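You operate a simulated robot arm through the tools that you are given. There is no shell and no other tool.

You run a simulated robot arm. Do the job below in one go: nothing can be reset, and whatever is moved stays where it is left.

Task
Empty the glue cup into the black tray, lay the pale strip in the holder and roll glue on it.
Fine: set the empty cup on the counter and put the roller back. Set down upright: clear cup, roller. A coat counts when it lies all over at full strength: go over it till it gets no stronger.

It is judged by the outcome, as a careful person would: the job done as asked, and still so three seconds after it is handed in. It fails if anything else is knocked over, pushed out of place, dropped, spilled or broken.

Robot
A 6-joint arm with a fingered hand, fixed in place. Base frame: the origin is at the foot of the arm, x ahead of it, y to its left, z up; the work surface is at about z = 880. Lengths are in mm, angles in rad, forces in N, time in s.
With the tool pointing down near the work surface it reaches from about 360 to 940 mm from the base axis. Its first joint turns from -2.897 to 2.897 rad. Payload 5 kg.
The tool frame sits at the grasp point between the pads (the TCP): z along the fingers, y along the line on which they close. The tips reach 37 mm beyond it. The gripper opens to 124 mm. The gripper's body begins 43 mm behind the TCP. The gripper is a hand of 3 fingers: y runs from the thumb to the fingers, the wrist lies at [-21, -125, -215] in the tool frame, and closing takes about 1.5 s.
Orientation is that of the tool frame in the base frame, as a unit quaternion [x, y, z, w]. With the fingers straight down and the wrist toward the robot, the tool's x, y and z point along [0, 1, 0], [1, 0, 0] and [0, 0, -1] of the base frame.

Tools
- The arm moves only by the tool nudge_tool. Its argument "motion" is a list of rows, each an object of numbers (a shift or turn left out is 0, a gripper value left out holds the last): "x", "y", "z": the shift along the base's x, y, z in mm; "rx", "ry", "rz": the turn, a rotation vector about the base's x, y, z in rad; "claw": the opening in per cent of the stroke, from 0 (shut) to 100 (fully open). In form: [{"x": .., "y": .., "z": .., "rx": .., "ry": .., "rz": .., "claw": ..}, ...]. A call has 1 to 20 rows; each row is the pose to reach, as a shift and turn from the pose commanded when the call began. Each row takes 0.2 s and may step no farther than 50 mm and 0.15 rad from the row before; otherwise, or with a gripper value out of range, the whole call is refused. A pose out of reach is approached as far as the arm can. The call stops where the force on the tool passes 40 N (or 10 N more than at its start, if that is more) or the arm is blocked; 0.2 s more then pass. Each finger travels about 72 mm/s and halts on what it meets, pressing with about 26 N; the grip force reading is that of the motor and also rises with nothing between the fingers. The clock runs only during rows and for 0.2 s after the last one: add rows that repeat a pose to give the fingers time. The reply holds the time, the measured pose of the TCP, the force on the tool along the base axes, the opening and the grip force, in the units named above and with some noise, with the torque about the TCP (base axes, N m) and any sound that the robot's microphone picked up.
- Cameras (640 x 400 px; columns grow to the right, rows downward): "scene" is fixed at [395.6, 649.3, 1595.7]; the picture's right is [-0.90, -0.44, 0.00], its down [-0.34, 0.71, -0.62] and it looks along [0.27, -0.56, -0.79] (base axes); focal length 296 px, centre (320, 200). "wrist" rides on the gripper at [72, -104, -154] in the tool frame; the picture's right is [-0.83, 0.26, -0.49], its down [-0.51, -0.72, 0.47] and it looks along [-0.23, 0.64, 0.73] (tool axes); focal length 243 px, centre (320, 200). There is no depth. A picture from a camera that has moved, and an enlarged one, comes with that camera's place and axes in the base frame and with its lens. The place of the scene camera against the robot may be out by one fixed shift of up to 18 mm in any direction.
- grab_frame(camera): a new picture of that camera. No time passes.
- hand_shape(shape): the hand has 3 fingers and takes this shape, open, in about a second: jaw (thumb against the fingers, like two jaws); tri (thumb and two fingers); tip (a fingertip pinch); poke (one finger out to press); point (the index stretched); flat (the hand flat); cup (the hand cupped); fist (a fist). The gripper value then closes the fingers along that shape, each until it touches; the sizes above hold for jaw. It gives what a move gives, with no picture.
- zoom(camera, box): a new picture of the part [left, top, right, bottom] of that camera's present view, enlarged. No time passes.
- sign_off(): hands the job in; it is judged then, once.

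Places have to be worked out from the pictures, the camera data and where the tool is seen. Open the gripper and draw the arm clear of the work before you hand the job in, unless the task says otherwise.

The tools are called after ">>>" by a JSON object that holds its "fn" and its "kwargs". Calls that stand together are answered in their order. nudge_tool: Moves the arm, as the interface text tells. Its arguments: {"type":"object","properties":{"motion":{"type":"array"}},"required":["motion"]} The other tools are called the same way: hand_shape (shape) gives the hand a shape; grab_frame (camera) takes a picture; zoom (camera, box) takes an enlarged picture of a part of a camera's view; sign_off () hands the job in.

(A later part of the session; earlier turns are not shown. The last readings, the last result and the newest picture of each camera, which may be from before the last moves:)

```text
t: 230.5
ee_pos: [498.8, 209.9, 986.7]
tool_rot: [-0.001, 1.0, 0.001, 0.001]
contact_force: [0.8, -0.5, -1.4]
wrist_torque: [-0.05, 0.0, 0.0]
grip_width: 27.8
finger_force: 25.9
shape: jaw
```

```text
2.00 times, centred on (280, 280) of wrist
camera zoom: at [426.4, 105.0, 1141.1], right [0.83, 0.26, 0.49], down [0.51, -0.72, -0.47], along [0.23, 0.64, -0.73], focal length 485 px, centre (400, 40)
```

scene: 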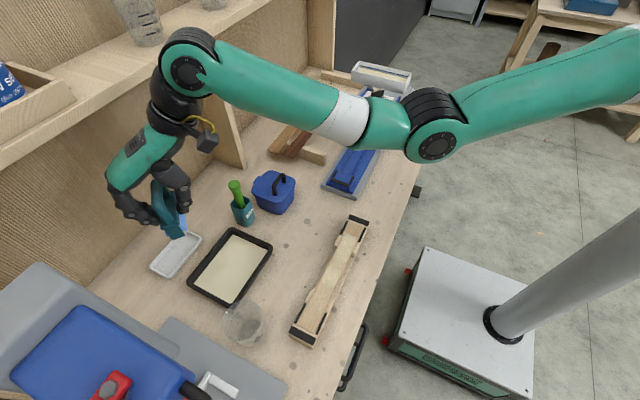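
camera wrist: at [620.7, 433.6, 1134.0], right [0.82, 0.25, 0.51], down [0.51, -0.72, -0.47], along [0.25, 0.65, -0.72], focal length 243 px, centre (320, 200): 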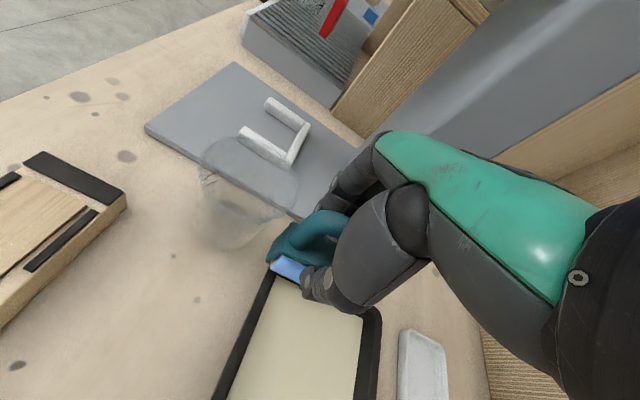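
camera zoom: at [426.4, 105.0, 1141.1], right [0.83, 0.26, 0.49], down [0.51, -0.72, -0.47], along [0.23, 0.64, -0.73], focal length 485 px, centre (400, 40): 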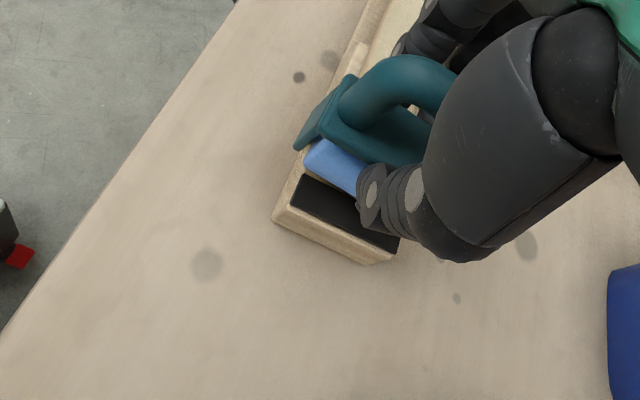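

Reach is fine at this height. I lower 2 mm to contact and roll over the far end and back.

>>> {"fn": "nudge_tool", "kwargs": {"motion": [{"z": -1}, {"z": -2}, {"y": -5, "z": -2}, {"y": -9, "z": -2}, {"y": 0, "z": -2}, {"y": 10, "z": -2}, {"y": 20, "z": -2}, {"y": 30, "z": -2}, {"y": 40, "z": -1.5}]}}

>>> {"fn": "zoom", "kwargs": {"camera": "wrist", "box": [190, 180, 370, 380]}}

```text
t: 232.5
ee_pos: [498.1, 249.8, 984.8]
tool_rot: [0.0, 1.0, 0.001, 0.001]
contact_force: [0.9, -2.4, 6.7]
wrist_torque: [-0.15, 0.02, 0.01]
grip_width: 27.6
finger_force: 26.3
shape: jaw
```

```text
2.00 times, centred on (280, 280) of wrist
camera zoom: at [425.7, 145.8, 1139.8], right [0.83, 0.26, 0.49], down [0.51, -0.72, -0.47], along [0.23, 0.64, -0.73], focal length 485 px, centre (400, 40)
```

zoom: 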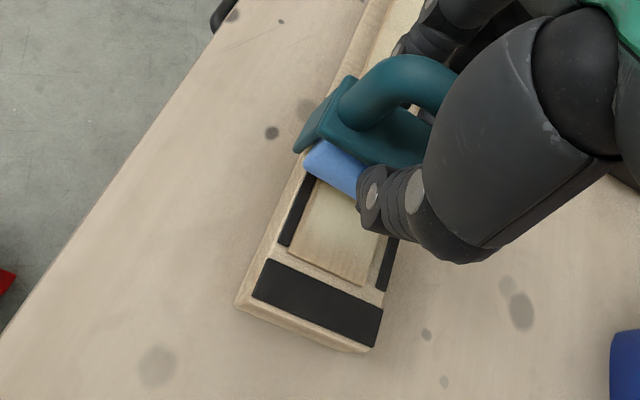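

I lift off and inspect the coat in detail before reloading.

>>> {"fn": "nudge_tool", "kwargs": {"motion": [{"z": 8}, {"z": 20}, {"x": 20, "y": 20, "z": 35}, {"x": 50, "y": 45, "z": 50}, {"x": 85, "y": 70, "z": 60}, {"x": 120, "y": 95, "z": 60}]}}

>>> {"fn": "zoom", "kwargs": {"camera": "scene", "box": [320, 205, 380, 265]}}

>>> {"fn": "zoom", "kwargs": {"camera": "scene", "box": [280, 265, 350, 355]}}

```text
t: 233.9
ee_pos: [622.8, 344.3, 1045.8]
tool_rot: [0.0, 1.0, 0.001, 0.0]
contact_force: [-0.6, 0.5, -1.7]
wrist_torque: [0.03, -0.02, 0.01]
grip_width: 27.6
finger_force: 25.9
shape: jaw
```

```text
6.67 times, centred on (350, 235) of scene
camera zoom: at [395.6, 649.3, 1595.7], right [-0.9, -0.44, 0.0], down [-0.34, 0.71, -0.62], along [0.27, -0.56, -0.79], focal length 1972 px, centre (120, -33)
```

zoom: 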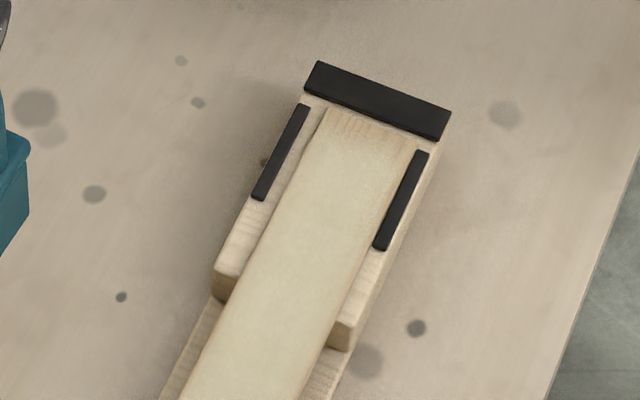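

```text
4.44 times, centred on (315, 310) of scene
camera zoom: at [395.6, 649.3, 1595.7], right [-0.9, -0.44, 0.0], down [-0.34, 0.71, -0.62], along [0.27, -0.56, -0.79], focal length 1314 px, centre (342, -289)
```

zoom: 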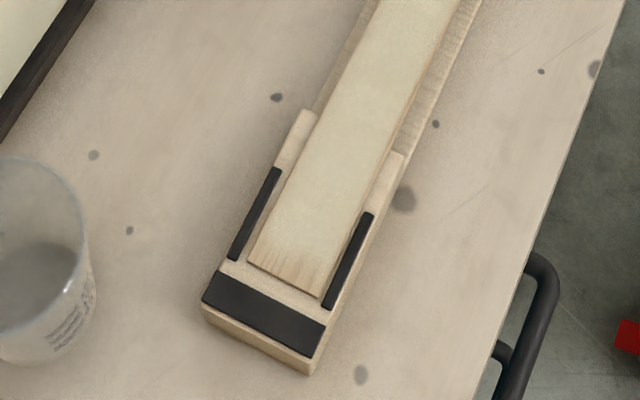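

The coat is full along the middle; only the last ~8–10 mm at each end and the outermost edges are weaker. I reload — this time with the hand turned −0.22 rad and nearer, to stay inside reach.

>>> {"fn": "nudge_tool", "kwargs": {"motion": [{"x": 28, "y": 21, "rz": -0.06}, {"x": 56, "y": 43, "rz": -0.12}, {"x": 84, "y": 64, "rz": -0.18}, {"x": 112, "y": 84, "rz": -0.22}, {"x": 112, "y": 84, "z": -30, "rz": -0.22}, {"x": 112, "y": 84, "z": -55, "rz": -0.22}, {"x": 112, "y": 84, "z": -70, "rz": -0.22}, {"x": 112, "y": 84, "z": -76, "rz": -0.22}]}}

>>> {"fn": "zoom", "kwargs": {"camera": "scene", "box": [180, 190, 300, 310]}}

```text
t: 235.7
ee_pos: [732.1, 427.8, 970.7]
tool_rot: [0.11, 0.994, 0.0, 0.002]
contact_force: [-0.6, 0.3, -1.6]
wrist_torque: [0.0, 0.0, 0.0]
grip_width: 27.7
finger_force: 26.1
shape: jaw
```

```text
3.33 times, centred on (240, 250) of scene
camera zoom: at [395.6, 649.3, 1595.7], right [-0.9, -0.44, 0.0], down [-0.34, 0.71, -0.62], along [0.27, -0.56, -0.79], focal length 986 px, centre (587, 33)
```

zoom: 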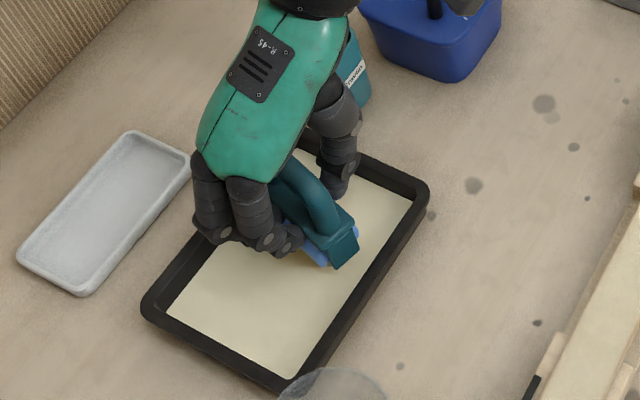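

Inside reach with no warnings. I lower to light contact and roll.

>>> {"fn": "nudge_tool", "kwargs": {"motion": [{"z": -1.5}, {"z": -3}, {"z": -3}]}}

>>> {"fn": "nudge_tool", "kwargs": {"motion": [{"z": -1}, {"y": -10, "z": -1}, {"y": -20, "z": -1}, {"y": -10, "z": -1}, {"y": 0, "z": -1}, {"y": 10, "z": -1}, {"y": 18, "z": -1}, {"y": 8, "z": -1}, {"y": -2, "z": -1}, {"y": -12, "z": -1}, {"y": -22, "z": -1}, {"y": -12, "z": -1}, {"y": -2, "z": -1}, {"y": 8, "z": -1}, {"y": 16, "z": -1}, {"y": 6, "z": -1}, {"y": -4, "z": -1}]}}

```text
t: 236.5
ee_pos: [731.3, 429.6, 965.9]
tool_rot: [0.11, 0.994, 0.001, 0.001]
contact_force: [-0.7, -0.4, -1.7]
wrist_torque: [-0.03, 0.02, -0.02]
grip_width: 27.4
finger_force: 26.0
shape: jaw
```

```text
t: 240.1
ee_pos: [731.3, 426.4, 965.5]
tool_rot: [0.11, 0.994, 0.001, 0.002]
contact_force: [-0.4, 1.6, 4.1]
wrist_torque: [0.01, -0.03, 0.02]
grip_width: 27.5
finger_force: 26.0
shape: jaw
```

Reloaded. I carry it to the far end (y≈240), staying low near that end to remain in reach.

>>> {"fn": "nudge_tool", "kwargs": {"motion": [{"z": 25}, {"z": 55, "rz": 0.05}, {"x": -33, "y": -26, "z": 62, "rz": 0.1}, {"x": -66, "y": -52, "z": 62, "rz": 0.16}, {"x": -99, "y": -79, "z": 62, "rz": 0.22}, {"x": -132, "y": -105, "z": 60, "rz": 0.22}, {"x": -165, "y": -132, "z": 55, "rz": 0.22}, {"x": -198, "y": -158, "z": 48, "rz": 0.22}, {"x": -233, "y": -183, "z": 42, "rz": 0.22}, {"x": -233, "y": -183, "z": 32, "rz": 0.22}]}}

>>> {"fn": "nudge_tool", "kwargs": {"motion": [{"z": -4}, {"z": -8}, {"z": -11}]}}

```text
t: 242.3
ee_pos: [496.2, 243.1, 994.6]
tool_rot: [0.001, 1.0, 0.001, 0.001]
contact_force: [-0.8, 0.6, -2.0]
wrist_torque: [-0.01, 0.01, -0.02]
grip_width: 27.3
finger_force: 27.0
shape: jaw
```

```text
t: 243.1
ee_pos: [497.8, 244.4, 986.6]
tool_rot: [0.0, 1.0, 0.001, 0.0]
contact_force: [0.5, 0.0, -1.3]
wrist_torque: [0.02, -0.01, 0.02]
grip_width: 27.4
finger_force: 26.2
shape: jaw
```

>>> {"fn": "nudge_tool", "kwargs": {"motion": [{"z": -1.5}, {"y": -8, "z": -2}, {"y": -16, "z": -2}, {"y": -24, "z": -2}, {"y": -32, "z": -2}, {"y": -40, "z": -2}, {"y": -46, "z": -2}, {"y": -51, "z": -2}]}}

>>> {"fn": "zoom", "kwargs": {"camera": "wrist", "box": [190, 180, 370, 380]}}

>>> {"fn": "zoom", "kwargs": {"camera": "scene", "box": [320, 190, 390, 265]}}

```text
t: 244.9
ee_pos: [497.4, 192.3, 985.0]
tool_rot: [-0.001, 1.0, 0.0, 0.002]
contact_force: [-0.1, 2.2, 6.6]
wrist_torque: [0.16, -0.05, 0.04]
grip_width: 27.7
finger_force: 26.0
shape: jaw
```

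```text
2.00 times, centred on (280, 280) of wrist
camera zoom: at [424.8, 87.5, 1139.8], right [0.83, 0.26, 0.49], down [0.51, -0.72, -0.47], along [0.23, 0.64, -0.73], focal length 485 px, centre (400, 40)
```

zoom: 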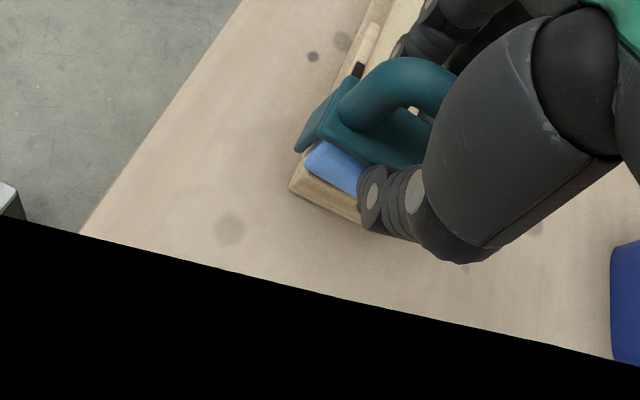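

```text
5.33 times, centred on (355, 228) of scene
camera zoom: at [395.6, 649.3, 1595.7], right [-0.9, -0.44, 0.0], down [-0.34, 0.71, -0.62], along [0.27, -0.56, -0.79], focal length 1577 px, centre (133, 53)
```

zoom: 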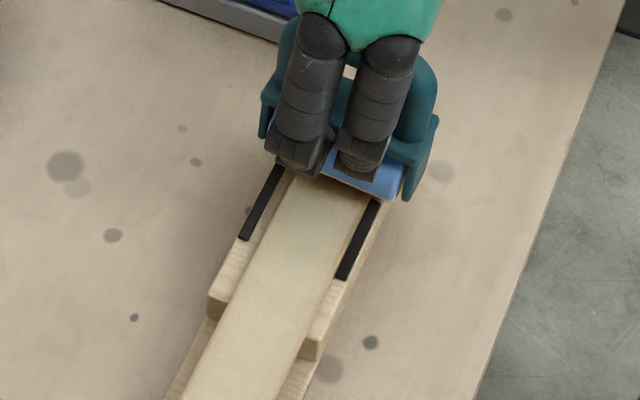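

The roller has passed the far end edge. I roll back along the whole strip toward the middle.

>>> {"fn": "nudge_tool", "kwargs": {"motion": [{"y": 8}, {"y": 18}, {"y": 30}, {"y": 42, "z": 0.3}, {"y": 54, "z": 0.5}, {"y": 66, "z": 0.5}, {"y": 78, "z": 0.5}, {"y": 90, "z": 0.5}, {"y": 102, "z": 0.5}, {"y": 114, "z": 0.5}, {"y": 126, "z": 0.5}, {"y": 138, "z": 0.5}, {"y": 150, "z": 0.5}, {"y": 162, "z": 0.5}]}}

>>> {"fn": "zoom", "kwargs": {"camera": "scene", "box": [270, 200, 390, 360]}}

>>> {"fn": "zoom", "kwargs": {"camera": "wrist", "box": [190, 180, 370, 380]}}

```text
t: 247.9
ee_pos: [496.7, 353.0, 985.1]
tool_rot: [-0.001, 1.0, 0.001, 0.0]
contact_force: [0.6, -1.1, 4.4]
wrist_torque: [-0.1, -0.05, -0.01]
grip_width: 27.8
finger_force: 26.3
shape: jaw
```

```text
2.50 times, centred on (330, 280) of scene
camera zoom: at [395.6, 649.3, 1595.7], right [-0.9, -0.44, 0.0], down [-0.34, 0.71, -0.62], along [0.27, -0.56, -0.79], focal length 739 px, centre (295, 0)
```

zoom: 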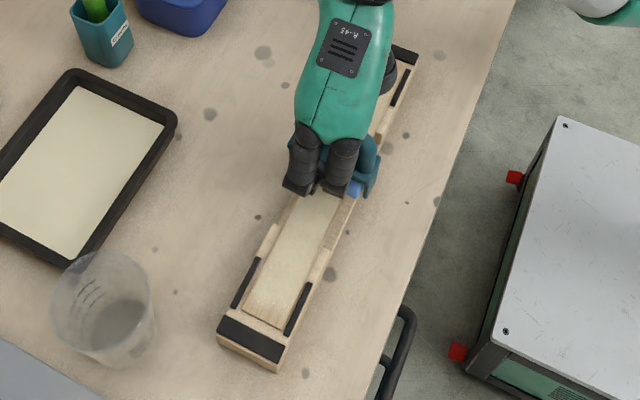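

```text
2.00 times, centred on (280, 280) of wrist
camera zoom: at [424.4, 248.6, 1139.8], right [0.83, 0.26, 0.49], down [0.51, -0.72, -0.47], along [0.23, 0.64, -0.73], focal length 485 px, centre (400, 40)
```

zoom: 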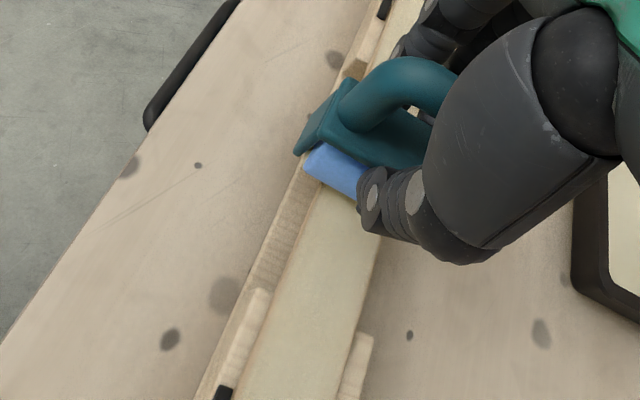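

The far half looks full and even. I continue to the near end and over its edge (y≈522).

>>> {"fn": "nudge_tool", "kwargs": {"motion": [{"y": 12}, {"y": 24}, {"y": 36}, {"y": 48}, {"y": 60}, {"y": 72}, {"y": 84}, {"y": 96}, {"y": 108}, {"y": 120}, {"y": 132}, {"y": 144}, {"y": 154}, {"y": 162}, {"y": 168}]}}

>>> {"fn": "zoom", "kwargs": {"camera": "wrist", "box": [190, 180, 370, 380]}}

```text
t: 251.1
ee_pos: [498.6, 521.6, 984.4]
tool_rot: [-0.001, 1.0, 0.0, 0.001]
contact_force: [0.3, -3.8, 8.2]
wrist_torque: [-0.17, 0.01, 0.02]
grip_width: 27.7
finger_force: 25.6
shape: jaw
```

```text
2.00 times, centred on (280, 280) of wrist
camera zoom: at [425.4, 416.6, 1139.0], right [0.83, 0.26, 0.5], down [0.51, -0.72, -0.47], along [0.23, 0.64, -0.73], focal length 485 px, centre (400, 40)
```

zoom: 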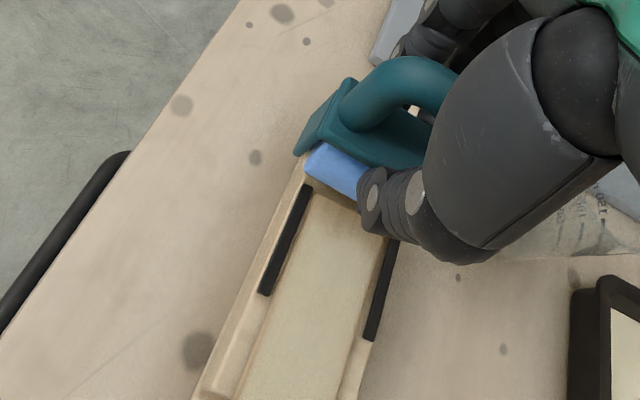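

The near end's last millimetres still look a bit thin, so I reload and come back here. Lifting, moving −y away from the cup, then to the tray.

>>> {"fn": "nudge_tool", "kwargs": {"motion": [{"y": -5, "z": 15}, {"y": -25, "z": 40}, {"y": -55, "z": 60}, {"x": 25, "y": -80, "z": 65, "rz": -0.05}, {"x": 65, "y": -86, "z": 65, "rz": -0.1}, {"x": 108, "y": -90, "z": 65, "rz": -0.15}, {"x": 152, "y": -93, "z": 65, "rz": -0.2}, {"x": 195, "y": -95, "z": 60, "rz": -0.22}, {"x": 234, "y": -95, "z": 45, "rz": -0.22}, {"x": 234, "y": -95, "z": 20, "rz": -0.22}, {"x": 234, "y": -95, "z": 0, "rz": -0.22}, {"x": 234, "y": -95, "z": -12, "rz": -0.22}, {"x": 234, "y": -95, "z": -17, "rz": -0.22}]}}

>>> {"fn": "nudge_tool", "kwargs": {"motion": [{"z": -1}, {"z": -2}, {"z": -2}]}}

```text
t: 253.9
ee_pos: [732.6, 426.9, 967.9]
tool_rot: [0.11, 0.994, 0.001, 0.001]
contact_force: [-0.6, 0.5, -1.8]
wrist_torque: [0.01, 0.03, -0.02]
grip_width: 27.3
finger_force: 25.5
shape: jaw
```

```text
t: 254.7
ee_pos: [730.7, 426.4, 965.2]
tool_rot: [0.111, 0.994, 0.0, 0.001]
contact_force: [-0.8, 0.4, -1.1]
wrist_torque: [0.04, -0.02, -0.01]
grip_width: 27.5
finger_force: 25.7
shape: jaw
```

Now the rolling strokes in the glue (light contact at ≈964.5).

>>> {"fn": "nudge_tool", "kwargs": {"motion": [{"z": -1}, {"y": -10, "z": -1.5}, {"y": -20, "z": -1.5}, {"y": -10, "z": -1.5}, {"y": 0, "z": -1.5}, {"y": 10, "z": -1.5}, {"y": 18, "z": -1.5}, {"y": 8, "z": -1.5}, {"y": -2, "z": -1.5}, {"y": -12, "z": -1.5}, {"y": -22, "z": -1.5}, {"y": -12, "z": -1.5}, {"y": -2, "z": -1.5}, {"y": 8, "z": -1.5}, {"y": 16, "z": -1.5}, {"y": 6, "z": -1.5}, {"y": -4, "z": -1.5}]}}

>>> {"fn": "nudge_tool", "kwargs": {"motion": [{"z": 25}, {"z": 55, "rz": 0.05}, {"x": -40, "y": 2, "z": 65, "rz": 0.1}, {"x": -84, "y": 6, "z": 65, "rz": 0.15}, {"x": -128, "y": 10, "z": 65, "rz": 0.2}, {"x": -170, "y": 14, "z": 65, "rz": 0.22}, {"x": -208, "y": 20, "z": 60, "rz": 0.22}, {"x": -233, "y": 38, "z": 50, "rz": 0.22}, {"x": -233, "y": 58, "z": 36, "rz": 0.22}, {"x": -233, "y": 62, "z": 27, "rz": 0.22}]}}

```text
t: 258.3
ee_pos: [734.1, 423.8, 964.5]
tool_rot: [0.11, 0.994, 0.002, 0.002]
contact_force: [-0.6, 3.4, 15.1]
wrist_torque: [0.13, 0.0, 0.0]
grip_width: 27.7
finger_force: 26.1
shape: jaw
```

```text
t: 260.5
ee_pos: [499.9, 485.8, 992.9]
tool_rot: [-0.001, 1.0, 0.001, 0.001]
contact_force: [-0.6, 0.4, -1.8]
wrist_torque: [0.02, 0.02, 0.02]
grip_width: 27.2
finger_force: 26.0
shape: jaw
```

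Loaded and above y≈486. I lower to contact and roll back and forth over the near end.

>>> {"fn": "nudge_tool", "kwargs": {"motion": [{"x": -1, "z": -4}, {"x": -1, "z": -7}, {"x": -1, "z": -8.5}, {"x": -1, "y": 8, "z": -8.5}, {"x": -1, "y": 16, "z": -8.5}, {"x": -1, "y": 24, "z": -8.5}, {"x": -1, "y": 32, "z": -8.5}, {"x": -1, "y": 38, "z": -8.5}, {"x": -1, "y": 30, "z": -8.5}, {"x": -1, "y": 20, "z": -8.5}, {"x": -1, "y": 10, "z": -8.5}, {"x": -1, "y": 0, "z": -8.5}, {"x": -1, "y": -12, "z": -8.5}, {"x": -1, "y": -24, "z": -8.5}]}}

>>> {"fn": "zoom", "kwargs": {"camera": "scene", "box": [270, 265, 350, 365]}}

>>> {"fn": "zoom", "kwargs": {"camera": "wrist", "box": [190, 180, 370, 380]}}

```text
t: 263.0
ee_pos: [494.9, 495.0, 989.0]
tool_rot: [-0.001, 1.0, 0.009, 0.004]
contact_force: [-0.5, 7.4, 6.5]
wrist_torque: [0.54, -0.06, 0.05]
grip_width: 27.2
finger_force: 26.1
shape: jaw
stopped in row 12: the force on the tool passed its limit at 44 N (the readings are from after the stop); the commanded pose is now the measured one
```

```text
4.00 times, centred on (310, 315) of scene
camera zoom: at [395.6, 649.3, 1595.7], right [-0.9, -0.44, 0.0], down [-0.34, 0.71, -0.62], along [0.27, -0.56, -0.79], focal length 1183 px, centre (360, -260)
```

zoom: 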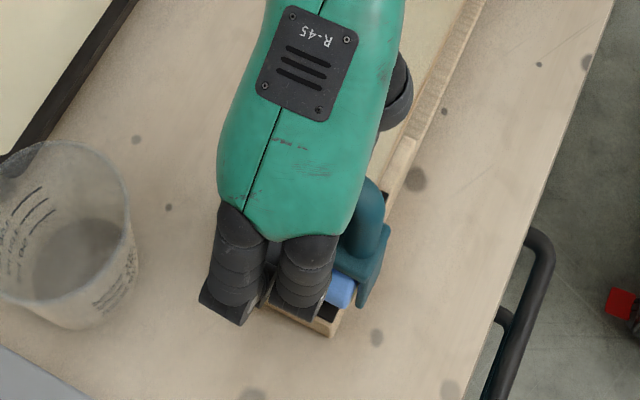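

```text
2.00 times, centred on (280, 280) of wrist
camera zoom: at [423.4, 388.8, 1141.6], right [0.83, 0.26, 0.5], down [0.51, -0.71, -0.48], along [0.24, 0.65, -0.72], focal length 485 px, centre (400, 40)
```

zoom: 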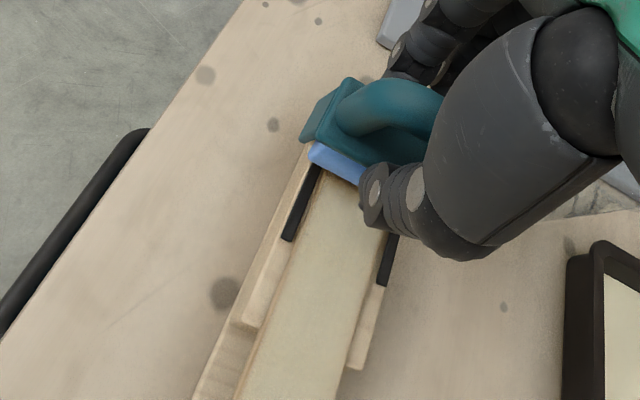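

The roller's cylinder dropped into the gap past the strip's end and caught on the way back (44 N stop). I lift clear and check the strip and the grip.

>>> {"fn": "nudge_tool", "kwargs": {"motion": [{"z": 6}, {"z": 15}, {"y": -20, "z": 30}, {"x": 25, "y": -50, "z": 45}, {"x": 60, "y": -80, "z": 50}, {"x": 100, "y": -105, "z": 50}]}}

>>> {"fn": "zoom", "kwargs": {"camera": "scene", "box": [270, 200, 390, 360]}}

>>> {"fn": "zoom", "kwargs": {"camera": "scene", "box": [280, 280, 340, 355]}}

>>> {"fn": "zoom", "kwargs": {"camera": "wrist", "box": [190, 180, 370, 380]}}

```text
t: 264.4
ee_pos: [599.2, 392.2, 1035.8]
tool_rot: [-0.002, 1.0, 0.007, 0.003]
contact_force: [-0.6, 0.0, -2.1]
wrist_torque: [-0.02, 0.01, 0.02]
grip_width: 25.3
finger_force: 26.4
shape: jaw
```

```text
2.50 times, centred on (330, 280) of scene
camera zoom: at [395.6, 649.3, 1595.7], right [-0.9, -0.44, 0.0], down [-0.34, 0.71, -0.62], along [0.27, -0.56, -0.79], focal length 739 px, centre (295, 0)
```

zoom: 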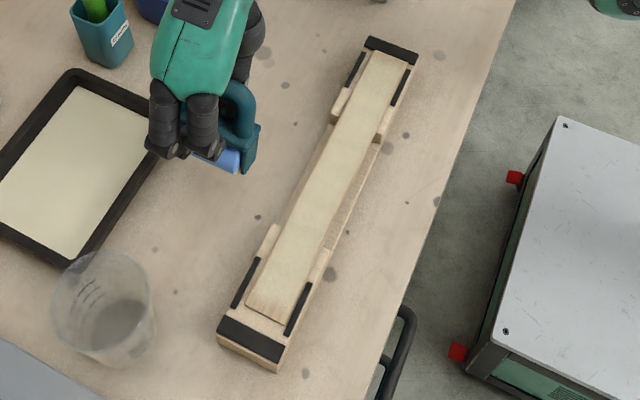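

```text
5.33 times, centred on (310, 318) of scene
camera zoom: at [395.6, 649.3, 1595.7], right [-0.9, -0.44, 0.0], down [-0.34, 0.71, -0.62], along [0.27, -0.56, -0.79], focal length 1577 px, centre (373, -427)
```

zoom: 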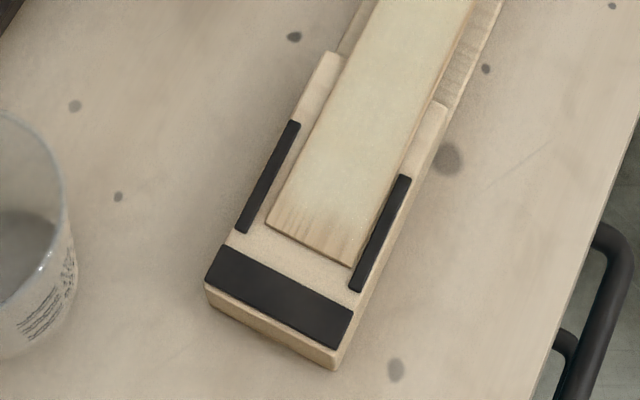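

```text
2.00 times, centred on (280, 280) of wrist
camera zoom: at [526.1, 286.3, 1188.5], right [0.83, 0.26, 0.5], down [0.51, -0.71, -0.48], along [0.23, 0.65, -0.72], focal length 485 px, centre (400, 40)
```

zoom: 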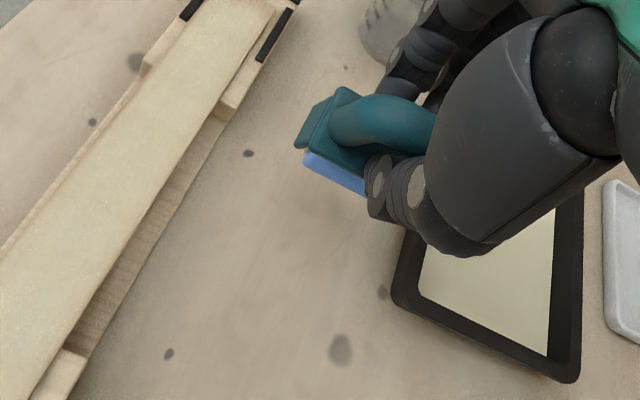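

The strip slid a few mm toward the far bar but still lies in the holder; its near-end last ~10 mm is thin. I check the far end and the roller's tilt in the fingers.

>>> {"fn": "zoom", "kwargs": {"camera": "scene", "box": [325, 205, 385, 265]}}

>>> {"fn": "zoom", "kwargs": {"camera": "scene", "box": [255, 215, 315, 285]}}

>>> {"fn": "zoom", "kwargs": {"camera": "wrist", "box": [260, 210, 350, 300]}}

```text
6.67 times, centred on (355, 235) of scene
camera zoom: at [395.6, 649.3, 1595.7], right [-0.9, -0.44, 0.0], down [-0.34, 0.71, -0.62], along [0.27, -0.56, -0.79], focal length 1972 px, centre (87, -33)
```

zoom: 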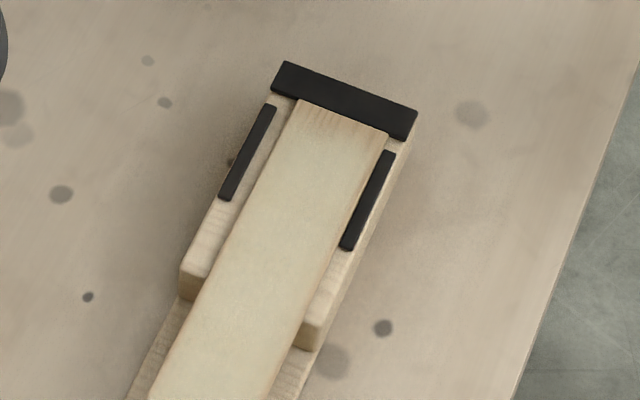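

```text
5.71 times, centred on (285, 250) of scene
camera zoom: at [395.6, 649.3, 1595.7], right [-0.9, -0.44, 0.0], down [-0.34, 0.71, -0.62], along [0.27, -0.56, -0.79], focal length 1690 px, centre (520, -86)
```

zoom: 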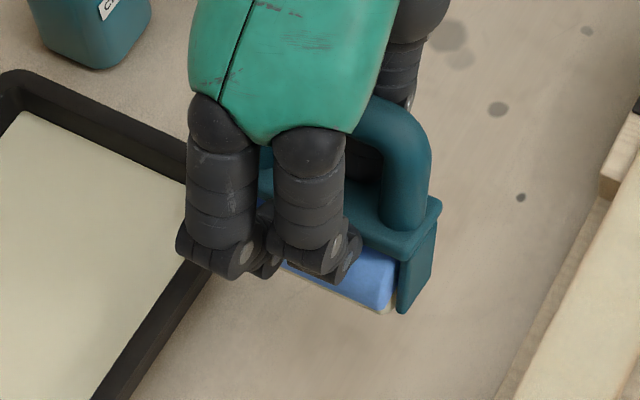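

```text
4.44 times, centred on (305, 255) of wrist
camera zoom: at [526.1, 286.3, 1188.5], right [0.83, 0.26, 0.5], down [0.51, -0.71, -0.48], along [0.23, 0.65, -0.72], focal length 1078 px, centre (387, -44)
```

zoom: 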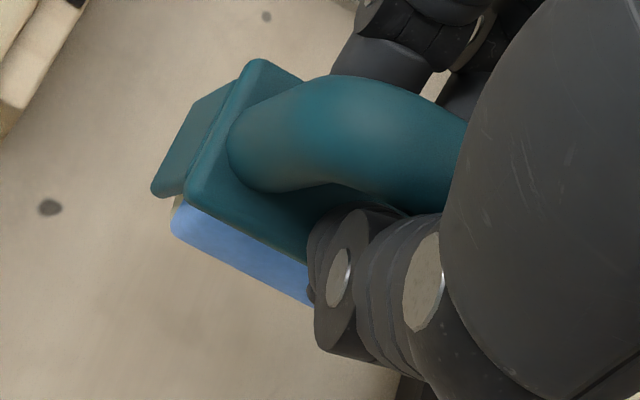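

>>> {"fn": "zoom", "kwargs": {"camera": "scene", "box": [292, 300, 332, 340]}}

>>> {"fn": "zoom", "kwargs": {"camera": "scene", "box": [345, 210, 385, 250]}}

```text
10.00 times, centred on (312, 320) of scene
camera zoom: at [395.6, 649.3, 1595.7], right [-0.9, -0.44, 0.0], down [-0.34, 0.71, -0.62], along [0.27, -0.56, -0.79], focal length 2957 px, centre (400, -1000)
```

zoom: 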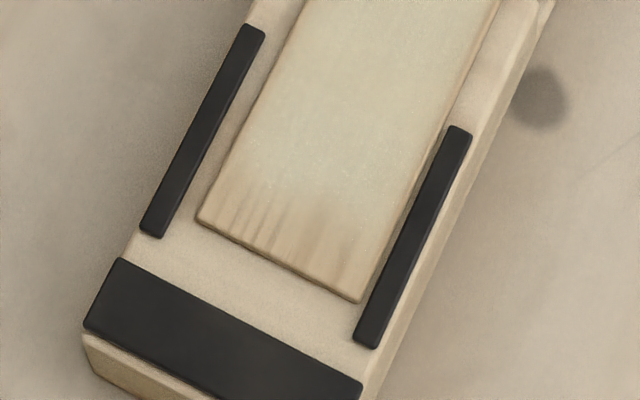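

```text
10.00 times, centred on (365, 230) of scene
camera zoom: at [395.6, 649.3, 1595.7], right [-0.9, -0.44, 0.0], down [-0.34, 0.71, -0.62], along [0.27, -0.56, -0.79], focal length 2957 px, centre (-130, -100)
```

zoom: 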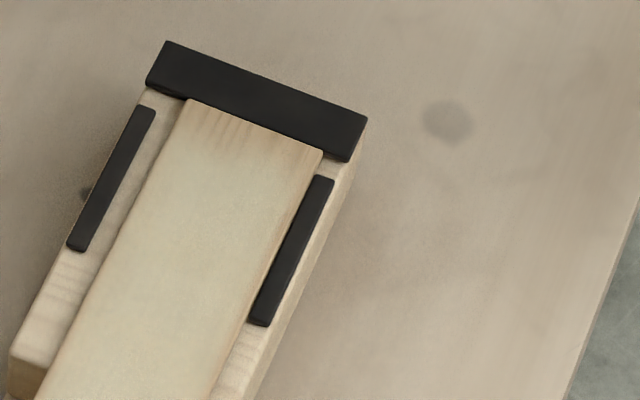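

The coat is full except the last ~10 mm at the near end and ~5 mm at the far end (strip now spans y≈197–500). I go back to the near end with the still-loaded roller; its foot leans ~+19 mm in y, so I touch down with the TCP at y≈470.

>>> {"fn": "nudge_tool", "kwargs": {"motion": [{"x": -35, "y": 20}, {"x": -70, "y": 45}, {"x": -100, "y": 75, "z": -5}, {"x": -100, "y": 78, "z": -25}, {"x": -100, "y": 78, "z": -42}]}}

>>> {"fn": "zoom", "kwargs": {"camera": "scene", "box": [270, 265, 350, 365]}}

>>> {"fn": "zoom", "kwargs": {"camera": "wrist", "box": [210, 180, 350, 340]}}

```text
t: 265.6
ee_pos: [499.3, 468.8, 994.5]
tool_rot: [-0.002, 1.0, 0.007, 0.004]
contact_force: [-1.1, -0.8, 5.1]
wrist_torque: [-0.12, 0.03, -0.01]
grip_width: 25.4
finger_force: 26.1
shape: jaw
```

```text
4.00 times, centred on (310, 315) of scene
camera zoom: at [395.6, 649.3, 1595.7], right [-0.9, -0.44, 0.0], down [-0.34, 0.71, -0.62], along [0.27, -0.56, -0.79], focal length 1183 px, centre (360, -260)
```

zoom: 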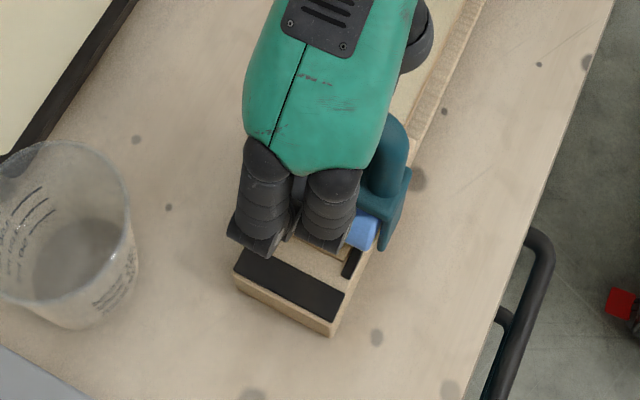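

```text
2.50 times, centred on (280, 260) of wrist
camera zoom: at [425.5, 361.8, 1147.4], right [0.83, 0.26, 0.5], down [0.51, -0.71, -0.48], along [0.24, 0.65, -0.72], focal length 606 px, centre (420, 50)
```

zoom: 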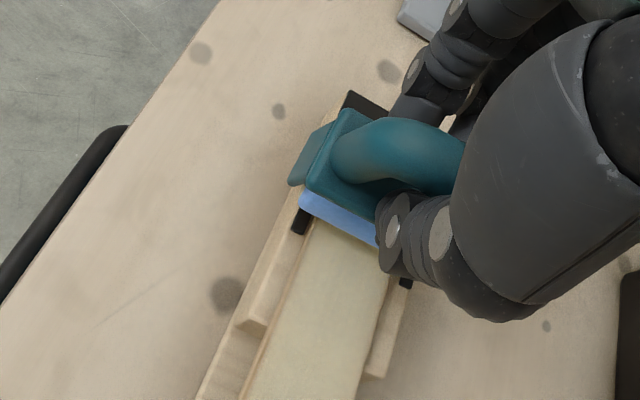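

Contact (5 N) with the cylinder just before the end. I wiggle gently ±6 mm over the end zone, then lift off there.

>>> {"fn": "nudge_tool", "kwargs": {"motion": [{"y": 4}, {"y": 8}, {"y": 12}, {"y": 8}, {"y": 4}, {"y": 8}, {"y": 12}, {"y": 15}]}}

>>> {"fn": "zoom", "kwargs": {"camera": "scene", "box": [270, 265, 350, 365]}}

>>> {"fn": "zoom", "kwargs": {"camera": "wrist", "box": [210, 180, 350, 340]}}

```text
t: 267.4
ee_pos: [497.1, 482.6, 995.4]
tool_rot: [0.001, 1.0, 0.005, 0.004]
contact_force: [-0.4, 0.6, -1.3]
wrist_torque: [-0.01, 0.01, -0.01]
grip_width: 25.3
finger_force: 26.1
shape: jaw
```

```text
4.00 times, centred on (310, 315) of scene
camera zoom: at [395.6, 649.3, 1595.7], right [-0.9, -0.44, 0.0], down [-0.34, 0.71, -0.62], along [0.27, -0.56, -0.79], focal length 1183 px, centre (360, -260)
```

zoom: 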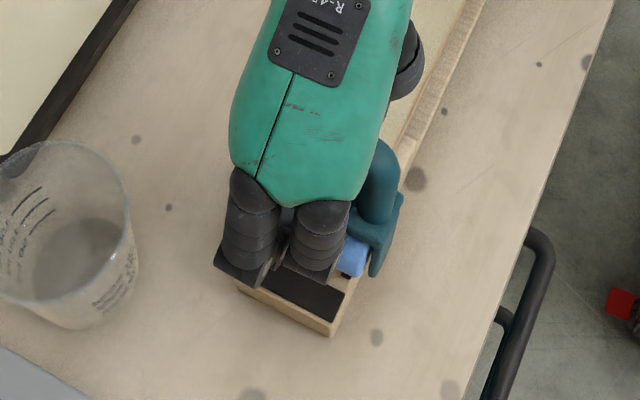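

```text
2.50 times, centred on (280, 260) of wrist
camera zoom: at [423.9, 376.3, 1149.5], right [0.83, 0.26, 0.5], down [0.51, -0.71, -0.48], along [0.23, 0.65, -0.72], focal length 606 px, centre (420, 50)
```

zoom: 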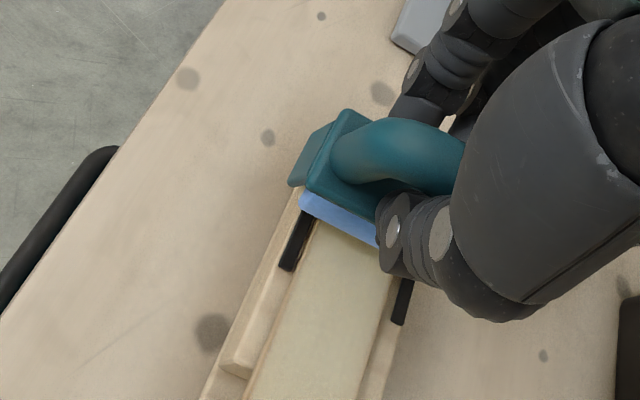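

>>> {"fn": "nudge_tool", "kwargs": {"motion": [{"z": 15}, {"y": -15, "z": 35}, {"x": 30, "y": -40, "z": 45}, {"x": 65, "y": -65, "z": 50}, {"x": 100, "y": -90, "z": 50}]}}

>>> {"fn": "zoom", "kwargs": {"camera": "scene", "box": [292, 300, 332, 340]}}

```text
t: 268.6
ee_pos: [598.0, 398.0, 1046.7]
tool_rot: [-0.002, 1.0, 0.006, 0.003]
contact_force: [0.1, -0.4, -1.9]
wrist_torque: [0.0, 0.01, 0.02]
grip_width: 25.1
finger_force: 25.4
shape: jaw
```

```text
10.00 times, centred on (312, 320) of scene
camera zoom: at [395.6, 649.3, 1595.7], right [-0.9, -0.44, 0.0], down [-0.34, 0.71, -0.62], along [0.27, -0.56, -0.79], focal length 2957 px, centre (400, -1000)
```

zoom: 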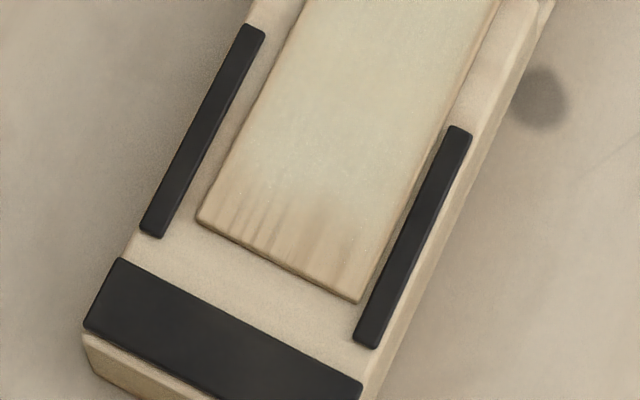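

No visible change there, and the roller now hangs tilted ~17° at the very fingertips — I need a fresh grip. I take it to its counter spot, tilting the hand by −0.295 rad so the roller itself is upright when set down.

>>> {"fn": "nudge_tool", "kwargs": {"motion": [{"x": 10, "y": -20, "rx": -0.05}, {"x": 20, "y": -45, "rx": -0.12}, {"x": 27, "y": -65, "rx": -0.2}, {"x": 28, "y": -78, "rx": -0.295}, {"x": 28, "y": -80, "z": -20, "rx": -0.295}, {"x": 28, "y": -80, "z": -40, "rx": -0.295}, {"x": 28, "y": -80, "z": -60, "rx": -0.295}, {"x": 28, "y": -80, "z": -70, "rx": -0.295}]}}

>>> {"fn": "zoom", "kwargs": {"camera": "scene", "box": [265, 190, 335, 265]}}

>>> {"fn": "zoom", "kwargs": {"camera": "wrist", "box": [210, 180, 370, 340]}}

```text
t: 270.4
ee_pos: [625.1, 311.1, 974.8]
tool_rot: [-0.001, 0.99, -0.14, 0.003]
contact_force: [0.0, -0.1, -2.3]
wrist_torque: [0.07, -0.01, 0.0]
grip_width: 24.9
finger_force: 26.2
shape: jaw
```

```text
5.33 times, centred on (300, 228) of scene
camera zoom: at [395.6, 649.3, 1595.7], right [-0.9, -0.44, 0.0], down [-0.34, 0.71, -0.62], along [0.27, -0.56, -0.79], focal length 1577 px, centre (427, 53)
```

zoom: 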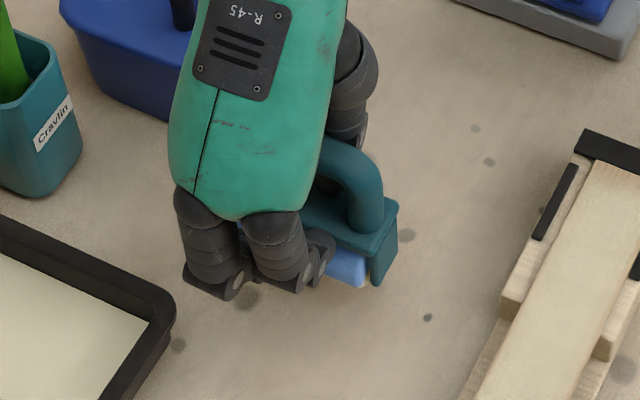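

```text
2.50 times, centred on (290, 260) of wrist
camera zoom: at [551.5, 253.4, 1152.8], right [0.83, 0.39, 0.41], down [0.51, -0.82, -0.25], along [0.24, 0.41, -0.88], focal length 606 px, centre (395, 50)
```

zoom: 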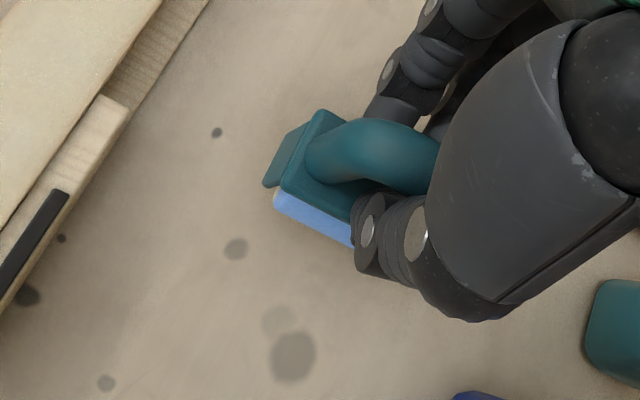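

>>> {"fn": "zoom", "kwargs": {"camera": "scene", "box": [290, 205, 325, 250]}}

```text
8.89 times, centred on (308, 228) of scene
camera zoom: at [395.6, 649.3, 1595.7], right [-0.9, -0.44, 0.0], down [-0.34, 0.71, -0.62], along [0.27, -0.56, -0.79], focal length 2629 px, centre (431, -44)
```

zoom: 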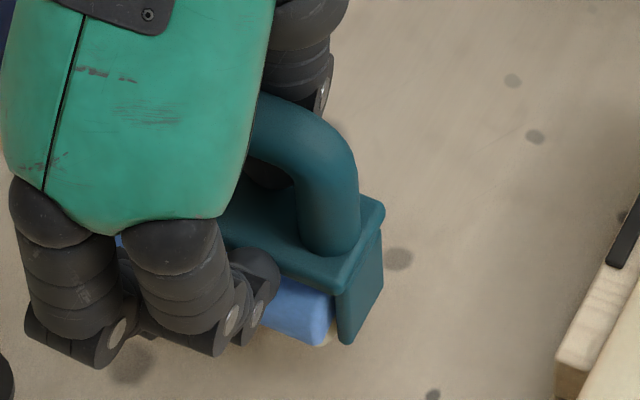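

The end flap's shape matches the upright stance seen before. I lower to the counter in small steps.

>>> {"fn": "nudge_tool", "kwargs": {"motion": [{"z": -4}, {"z": -8}, {"z": -11}]}}

>>> {"fn": "nudge_tool", "kwargs": {"motion": [{"z": -1.5}, {"z": -3}, {"z": -3}]}}

```text
t: 271.2
ee_pos: [625.8, 312.2, 964.4]
tool_rot: [-0.002, 0.99, -0.14, 0.002]
contact_force: [0.6, -0.6, -1.0]
wrist_torque: [0.02, 0.02, -0.01]
grip_width: 25.2
finger_force: 26.0
shape: jaw
```

```text
t: 272.0
ee_pos: [624.5, 312.4, 961.0]
tool_rot: [-0.002, 0.99, -0.139, 0.004]
contact_force: [-0.3, -0.1, -1.6]
wrist_torque: [0.02, 0.0, -0.01]
grip_width: 25.3
finger_force: 26.0
shape: jaw
```

>>> {"fn": "nudge_tool", "kwargs": {"motion": [{"z": -1.5}, {"z": -3}, {"z": -3}]}}

>>> {"fn": "nudge_tool", "kwargs": {"motion": [{"z": -1.5}, {"z": -3}, {"z": -3}]}}

```text
t: 272.8
ee_pos: [625.2, 311.9, 957.3]
tool_rot: [-0.002, 0.99, -0.14, 0.003]
contact_force: [-0.9, -0.4, 0.0]
wrist_torque: [0.0, -0.01, 0.0]
grip_width: 24.9
finger_force: 26.2
shape: jaw
```

```text
t: 273.6
ee_pos: [625.3, 312.5, 956.4]
tool_rot: [-0.002, 0.99, -0.139, 0.004]
contact_force: [-2.5, 0.1, 23.9]
wrist_torque: [-0.06, -0.01, 0.04]
grip_width: 27.0
finger_force: 26.1
shape: jaw
```

It sits on the counter (24 N). I ease up 2 mm and open the fingers slowly, then look.

>>> {"fn": "nudge_tool", "kwargs": {"motion": [{"z": 1}, {"z": 2}, {"z": 2, "claw": 26}, {"z": 2, "claw": 30}, {"z": 2, "claw": 35}, {"z": 2, "claw": 40}, {"z": 2, "claw": 44}, {"z": 2, "claw": 44}]}}

>>> {"fn": "zoom", "kwargs": {"camera": "scene", "box": [265, 190, 335, 265]}}

>>> {"fn": "zoom", "kwargs": {"camera": "wrist", "box": [210, 180, 370, 340]}}

```text
t: 275.4
ee_pos: [625.0, 313.0, 955.8]
tool_rot: [-0.002, 0.99, -0.14, 0.003]
contact_force: [0.2, -0.5, -0.8]
wrist_torque: [0.0, 0.0, -0.04]
grip_width: 53.8
finger_force: 0.0
shape: jaw
```

```text
5.33 times, centred on (300, 228) of scene
camera zoom: at [395.6, 649.3, 1595.7], right [-0.9, -0.44, 0.0], down [-0.34, 0.71, -0.62], along [0.27, -0.56, -0.79], focal length 1577 px, centre (427, 53)
```

zoom: 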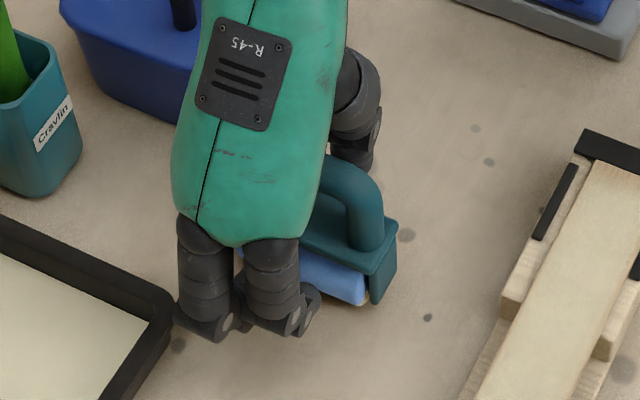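

```text
2.50 times, centred on (290, 260) of wrist
camera zoom: at [551.8, 255.2, 1134.6], right [0.83, 0.39, 0.4], down [0.51, -0.82, -0.25], along [0.23, 0.41, -0.88], focal length 606 px, centre (395, 50)
```

zoom: 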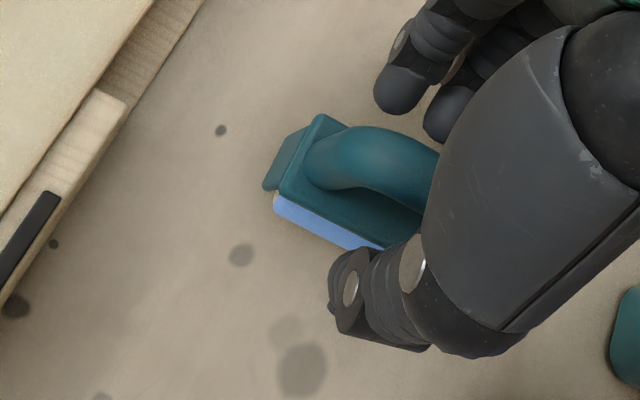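

The roller stands upright on its own. I withdraw along the tilted finger direction (up and +y), then level the hand.

>>> {"fn": "nudge_tool", "kwargs": {"motion": [{"y": 4, "z": 13}, {"y": 8, "z": 27}, {"y": 13, "z": 42}, {"y": 18, "z": 60}, {"y": 24, "z": 80}, {"y": 24, "z": 90, "rx": 0.1}, {"y": 24, "z": 90, "rx": 0.2}, {"y": 24, "z": 90, "rx": 0.29}, {"y": 24, "z": 90, "rx": 0.29}]}}

>>> {"fn": "zoom", "kwargs": {"camera": "scene", "box": [265, 190, 335, 265]}}

>>> {"fn": "zoom", "kwargs": {"camera": "wrist", "box": [210, 200, 370, 360]}}

```text
t: 277.4
ee_pos: [624.5, 336.4, 1047.3]
tool_rot: [0.0, 1.0, 0.005, 0.003]
contact_force: [0.1, 0.5, 1.2]
wrist_torque: [-0.01, 0.03, -0.01]
grip_width: 54.5
finger_force: 0.1
shape: jaw
```

```text
5.33 times, centred on (300, 228) of scene
camera zoom: at [395.6, 649.3, 1595.7], right [-0.9, -0.44, 0.0], down [-0.34, 0.71, -0.62], along [0.27, -0.56, -0.79], focal length 1577 px, centre (427, 53)
```

zoom: 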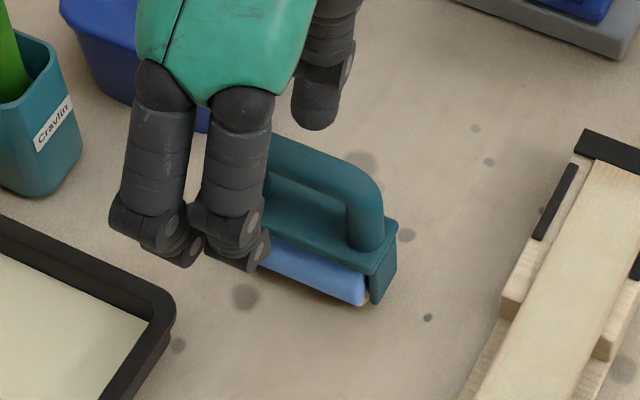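

```text
2.50 times, centred on (290, 280) of wrist
camera zoom: at [552.0, 230.3, 1200.4], right [0.83, 0.26, 0.5], down [0.51, -0.72, -0.47], along [0.23, 0.65, -0.72], focal length 606 px, centre (395, 0)
```

zoom: 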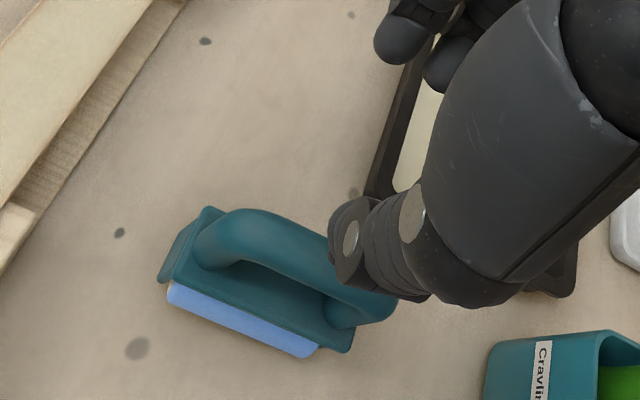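

The roller stands upright and free. I regrip the plate, this time deeper (TCP z≈945): shift (+2.3, −35.7), small yaw/tilt correction, then down.

>>> {"fn": "nudge_tool", "kwargs": {"motion": [{"x": 2.3, "y": -18, "rx": -0.01, "ry": 0.006, "rz": 0.027}, {"x": 2.3, "y": -35.7, "rx": -0.01, "ry": 0.006, "rz": 0.027}, {"x": 2.3, "y": -35.7, "z": -25, "rx": -0.01, "ry": 0.006, "rz": 0.027}, {"x": 2.3, "y": -35.7, "z": -50, "rx": -0.01, "ry": 0.006, "rz": 0.027}, {"x": 2.3, "y": -35.7, "z": -75, "rx": -0.01, "ry": 0.006, "rz": 0.027}, {"x": 2.3, "y": -35.7, "z": -92, "rx": -0.01, "ry": 0.006, "rz": 0.027}, {"x": 2.3, "y": -35.7, "z": -102, "rx": -0.01, "ry": 0.006, "rz": 0.027}]}}

>>> {"fn": "zoom", "kwargs": {"camera": "scene", "box": [265, 190, 335, 265]}}

>>> {"fn": "zoom", "kwargs": {"camera": "wrist", "box": [210, 160, 370, 320]}}

```text
t: 279.0
ee_pos: [627.8, 299.2, 944.6]
tool_rot: [-0.014, 1.0, -0.001, -0.001]
contact_force: [0.8, -0.1, 0.3]
wrist_torque: [-0.01, 0.01, 0.01]
grip_width: 54.3
finger_force: 0.0
shape: jaw
```

```text
5.33 times, centred on (300, 228) of scene
camera zoom: at [395.6, 649.3, 1595.7], right [-0.9, -0.44, 0.0], down [-0.34, 0.71, -0.62], along [0.27, -0.56, -0.79], focal length 1577 px, centre (427, 53)
```

zoom: 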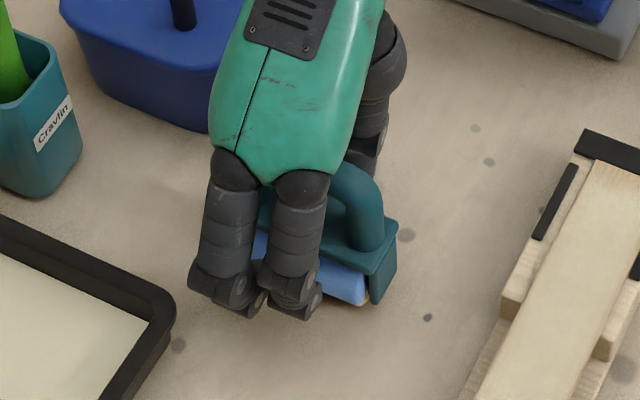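

```text
2.50 times, centred on (290, 240) of wrist
camera zoom: at [558.7, 193.1, 1098.9], right [0.82, 0.29, 0.49], down [0.53, -0.71, -0.47], along [0.21, 0.65, -0.73], focal length 606 px, centre (395, 100)
```

zoom: 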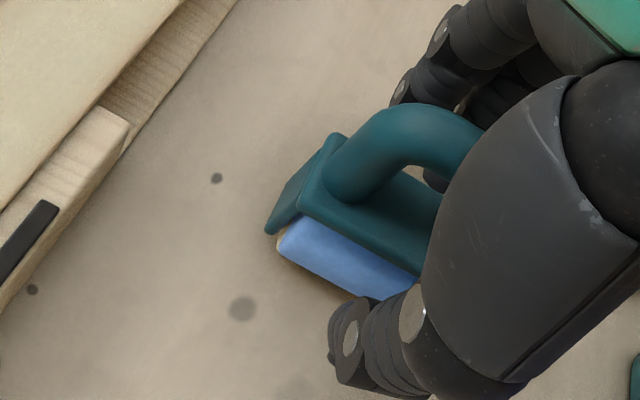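

Well placed around the plate. I close to grip and lift.

>>> {"fn": "nudge_tool", "kwargs": {"motion": [{"claw": 38}, {"claw": 33}, {"claw": 28}, {"claw": 24}, {"claw": 20}, {"claw": 16}, {"claw": 16}, {"claw": 16}]}}

>>> {"fn": "nudge_tool", "kwargs": {"motion": [{"z": 4}, {"z": 10}, {"z": 20}, {"z": 35}, {"z": 35}]}}

>>> {"fn": "zoom", "kwargs": {"camera": "wrist", "box": [210, 160, 370, 320]}}

>>> {"fn": "zoom", "kwargs": {"camera": "scene", "box": [265, 180, 335, 255]}}

```text
t: 280.8
ee_pos: [627.0, 299.5, 943.8]
tool_rot: [-0.015, 1.0, 0.0, 0.0]
contact_force: [-0.1, 0.1, 0.1]
wrist_torque: [0.0, 0.02, -0.01]
grip_width: 28.9
finger_force: 26.2
shape: jaw
```

```text
t: 282.0
ee_pos: [626.4, 301.5, 982.1]
tool_rot: [-0.016, 1.0, -0.001, -0.001]
contact_force: [0.4, -0.6, -2.5]
wrist_torque: [0.05, 0.03, 0.01]
grip_width: 28.9
finger_force: 25.9
shape: jaw
```

```text
2.50 times, centred on (290, 240) of wrist
camera zoom: at [558.3, 194.9, 1137.0], right [0.82, 0.29, 0.49], down [0.53, -0.71, -0.47], along [0.21, 0.65, -0.73], focal length 606 px, centre (395, 100)
```

zoom: 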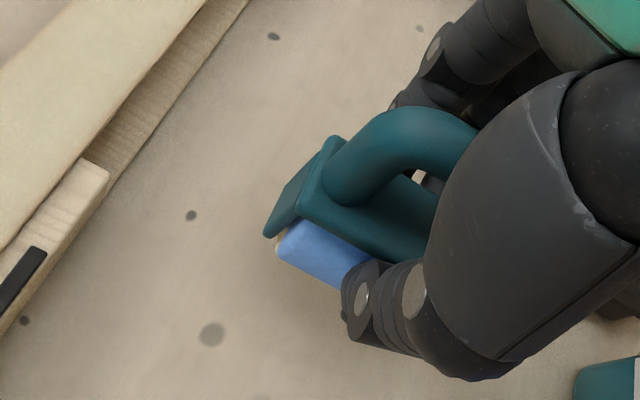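

```text
5.33 times, centred on (300, 218) of scene
camera zoom: at [395.6, 649.3, 1595.7], right [-0.9, -0.44, 0.0], down [-0.34, 0.71, -0.62], along [0.27, -0.56, -0.79], focal length 1577 px, centre (427, 107)
```

zoom: 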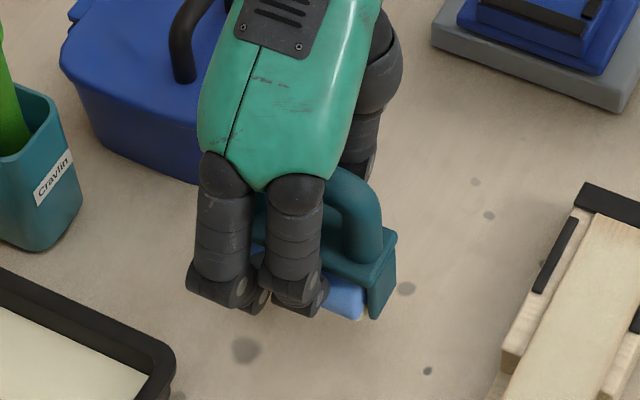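

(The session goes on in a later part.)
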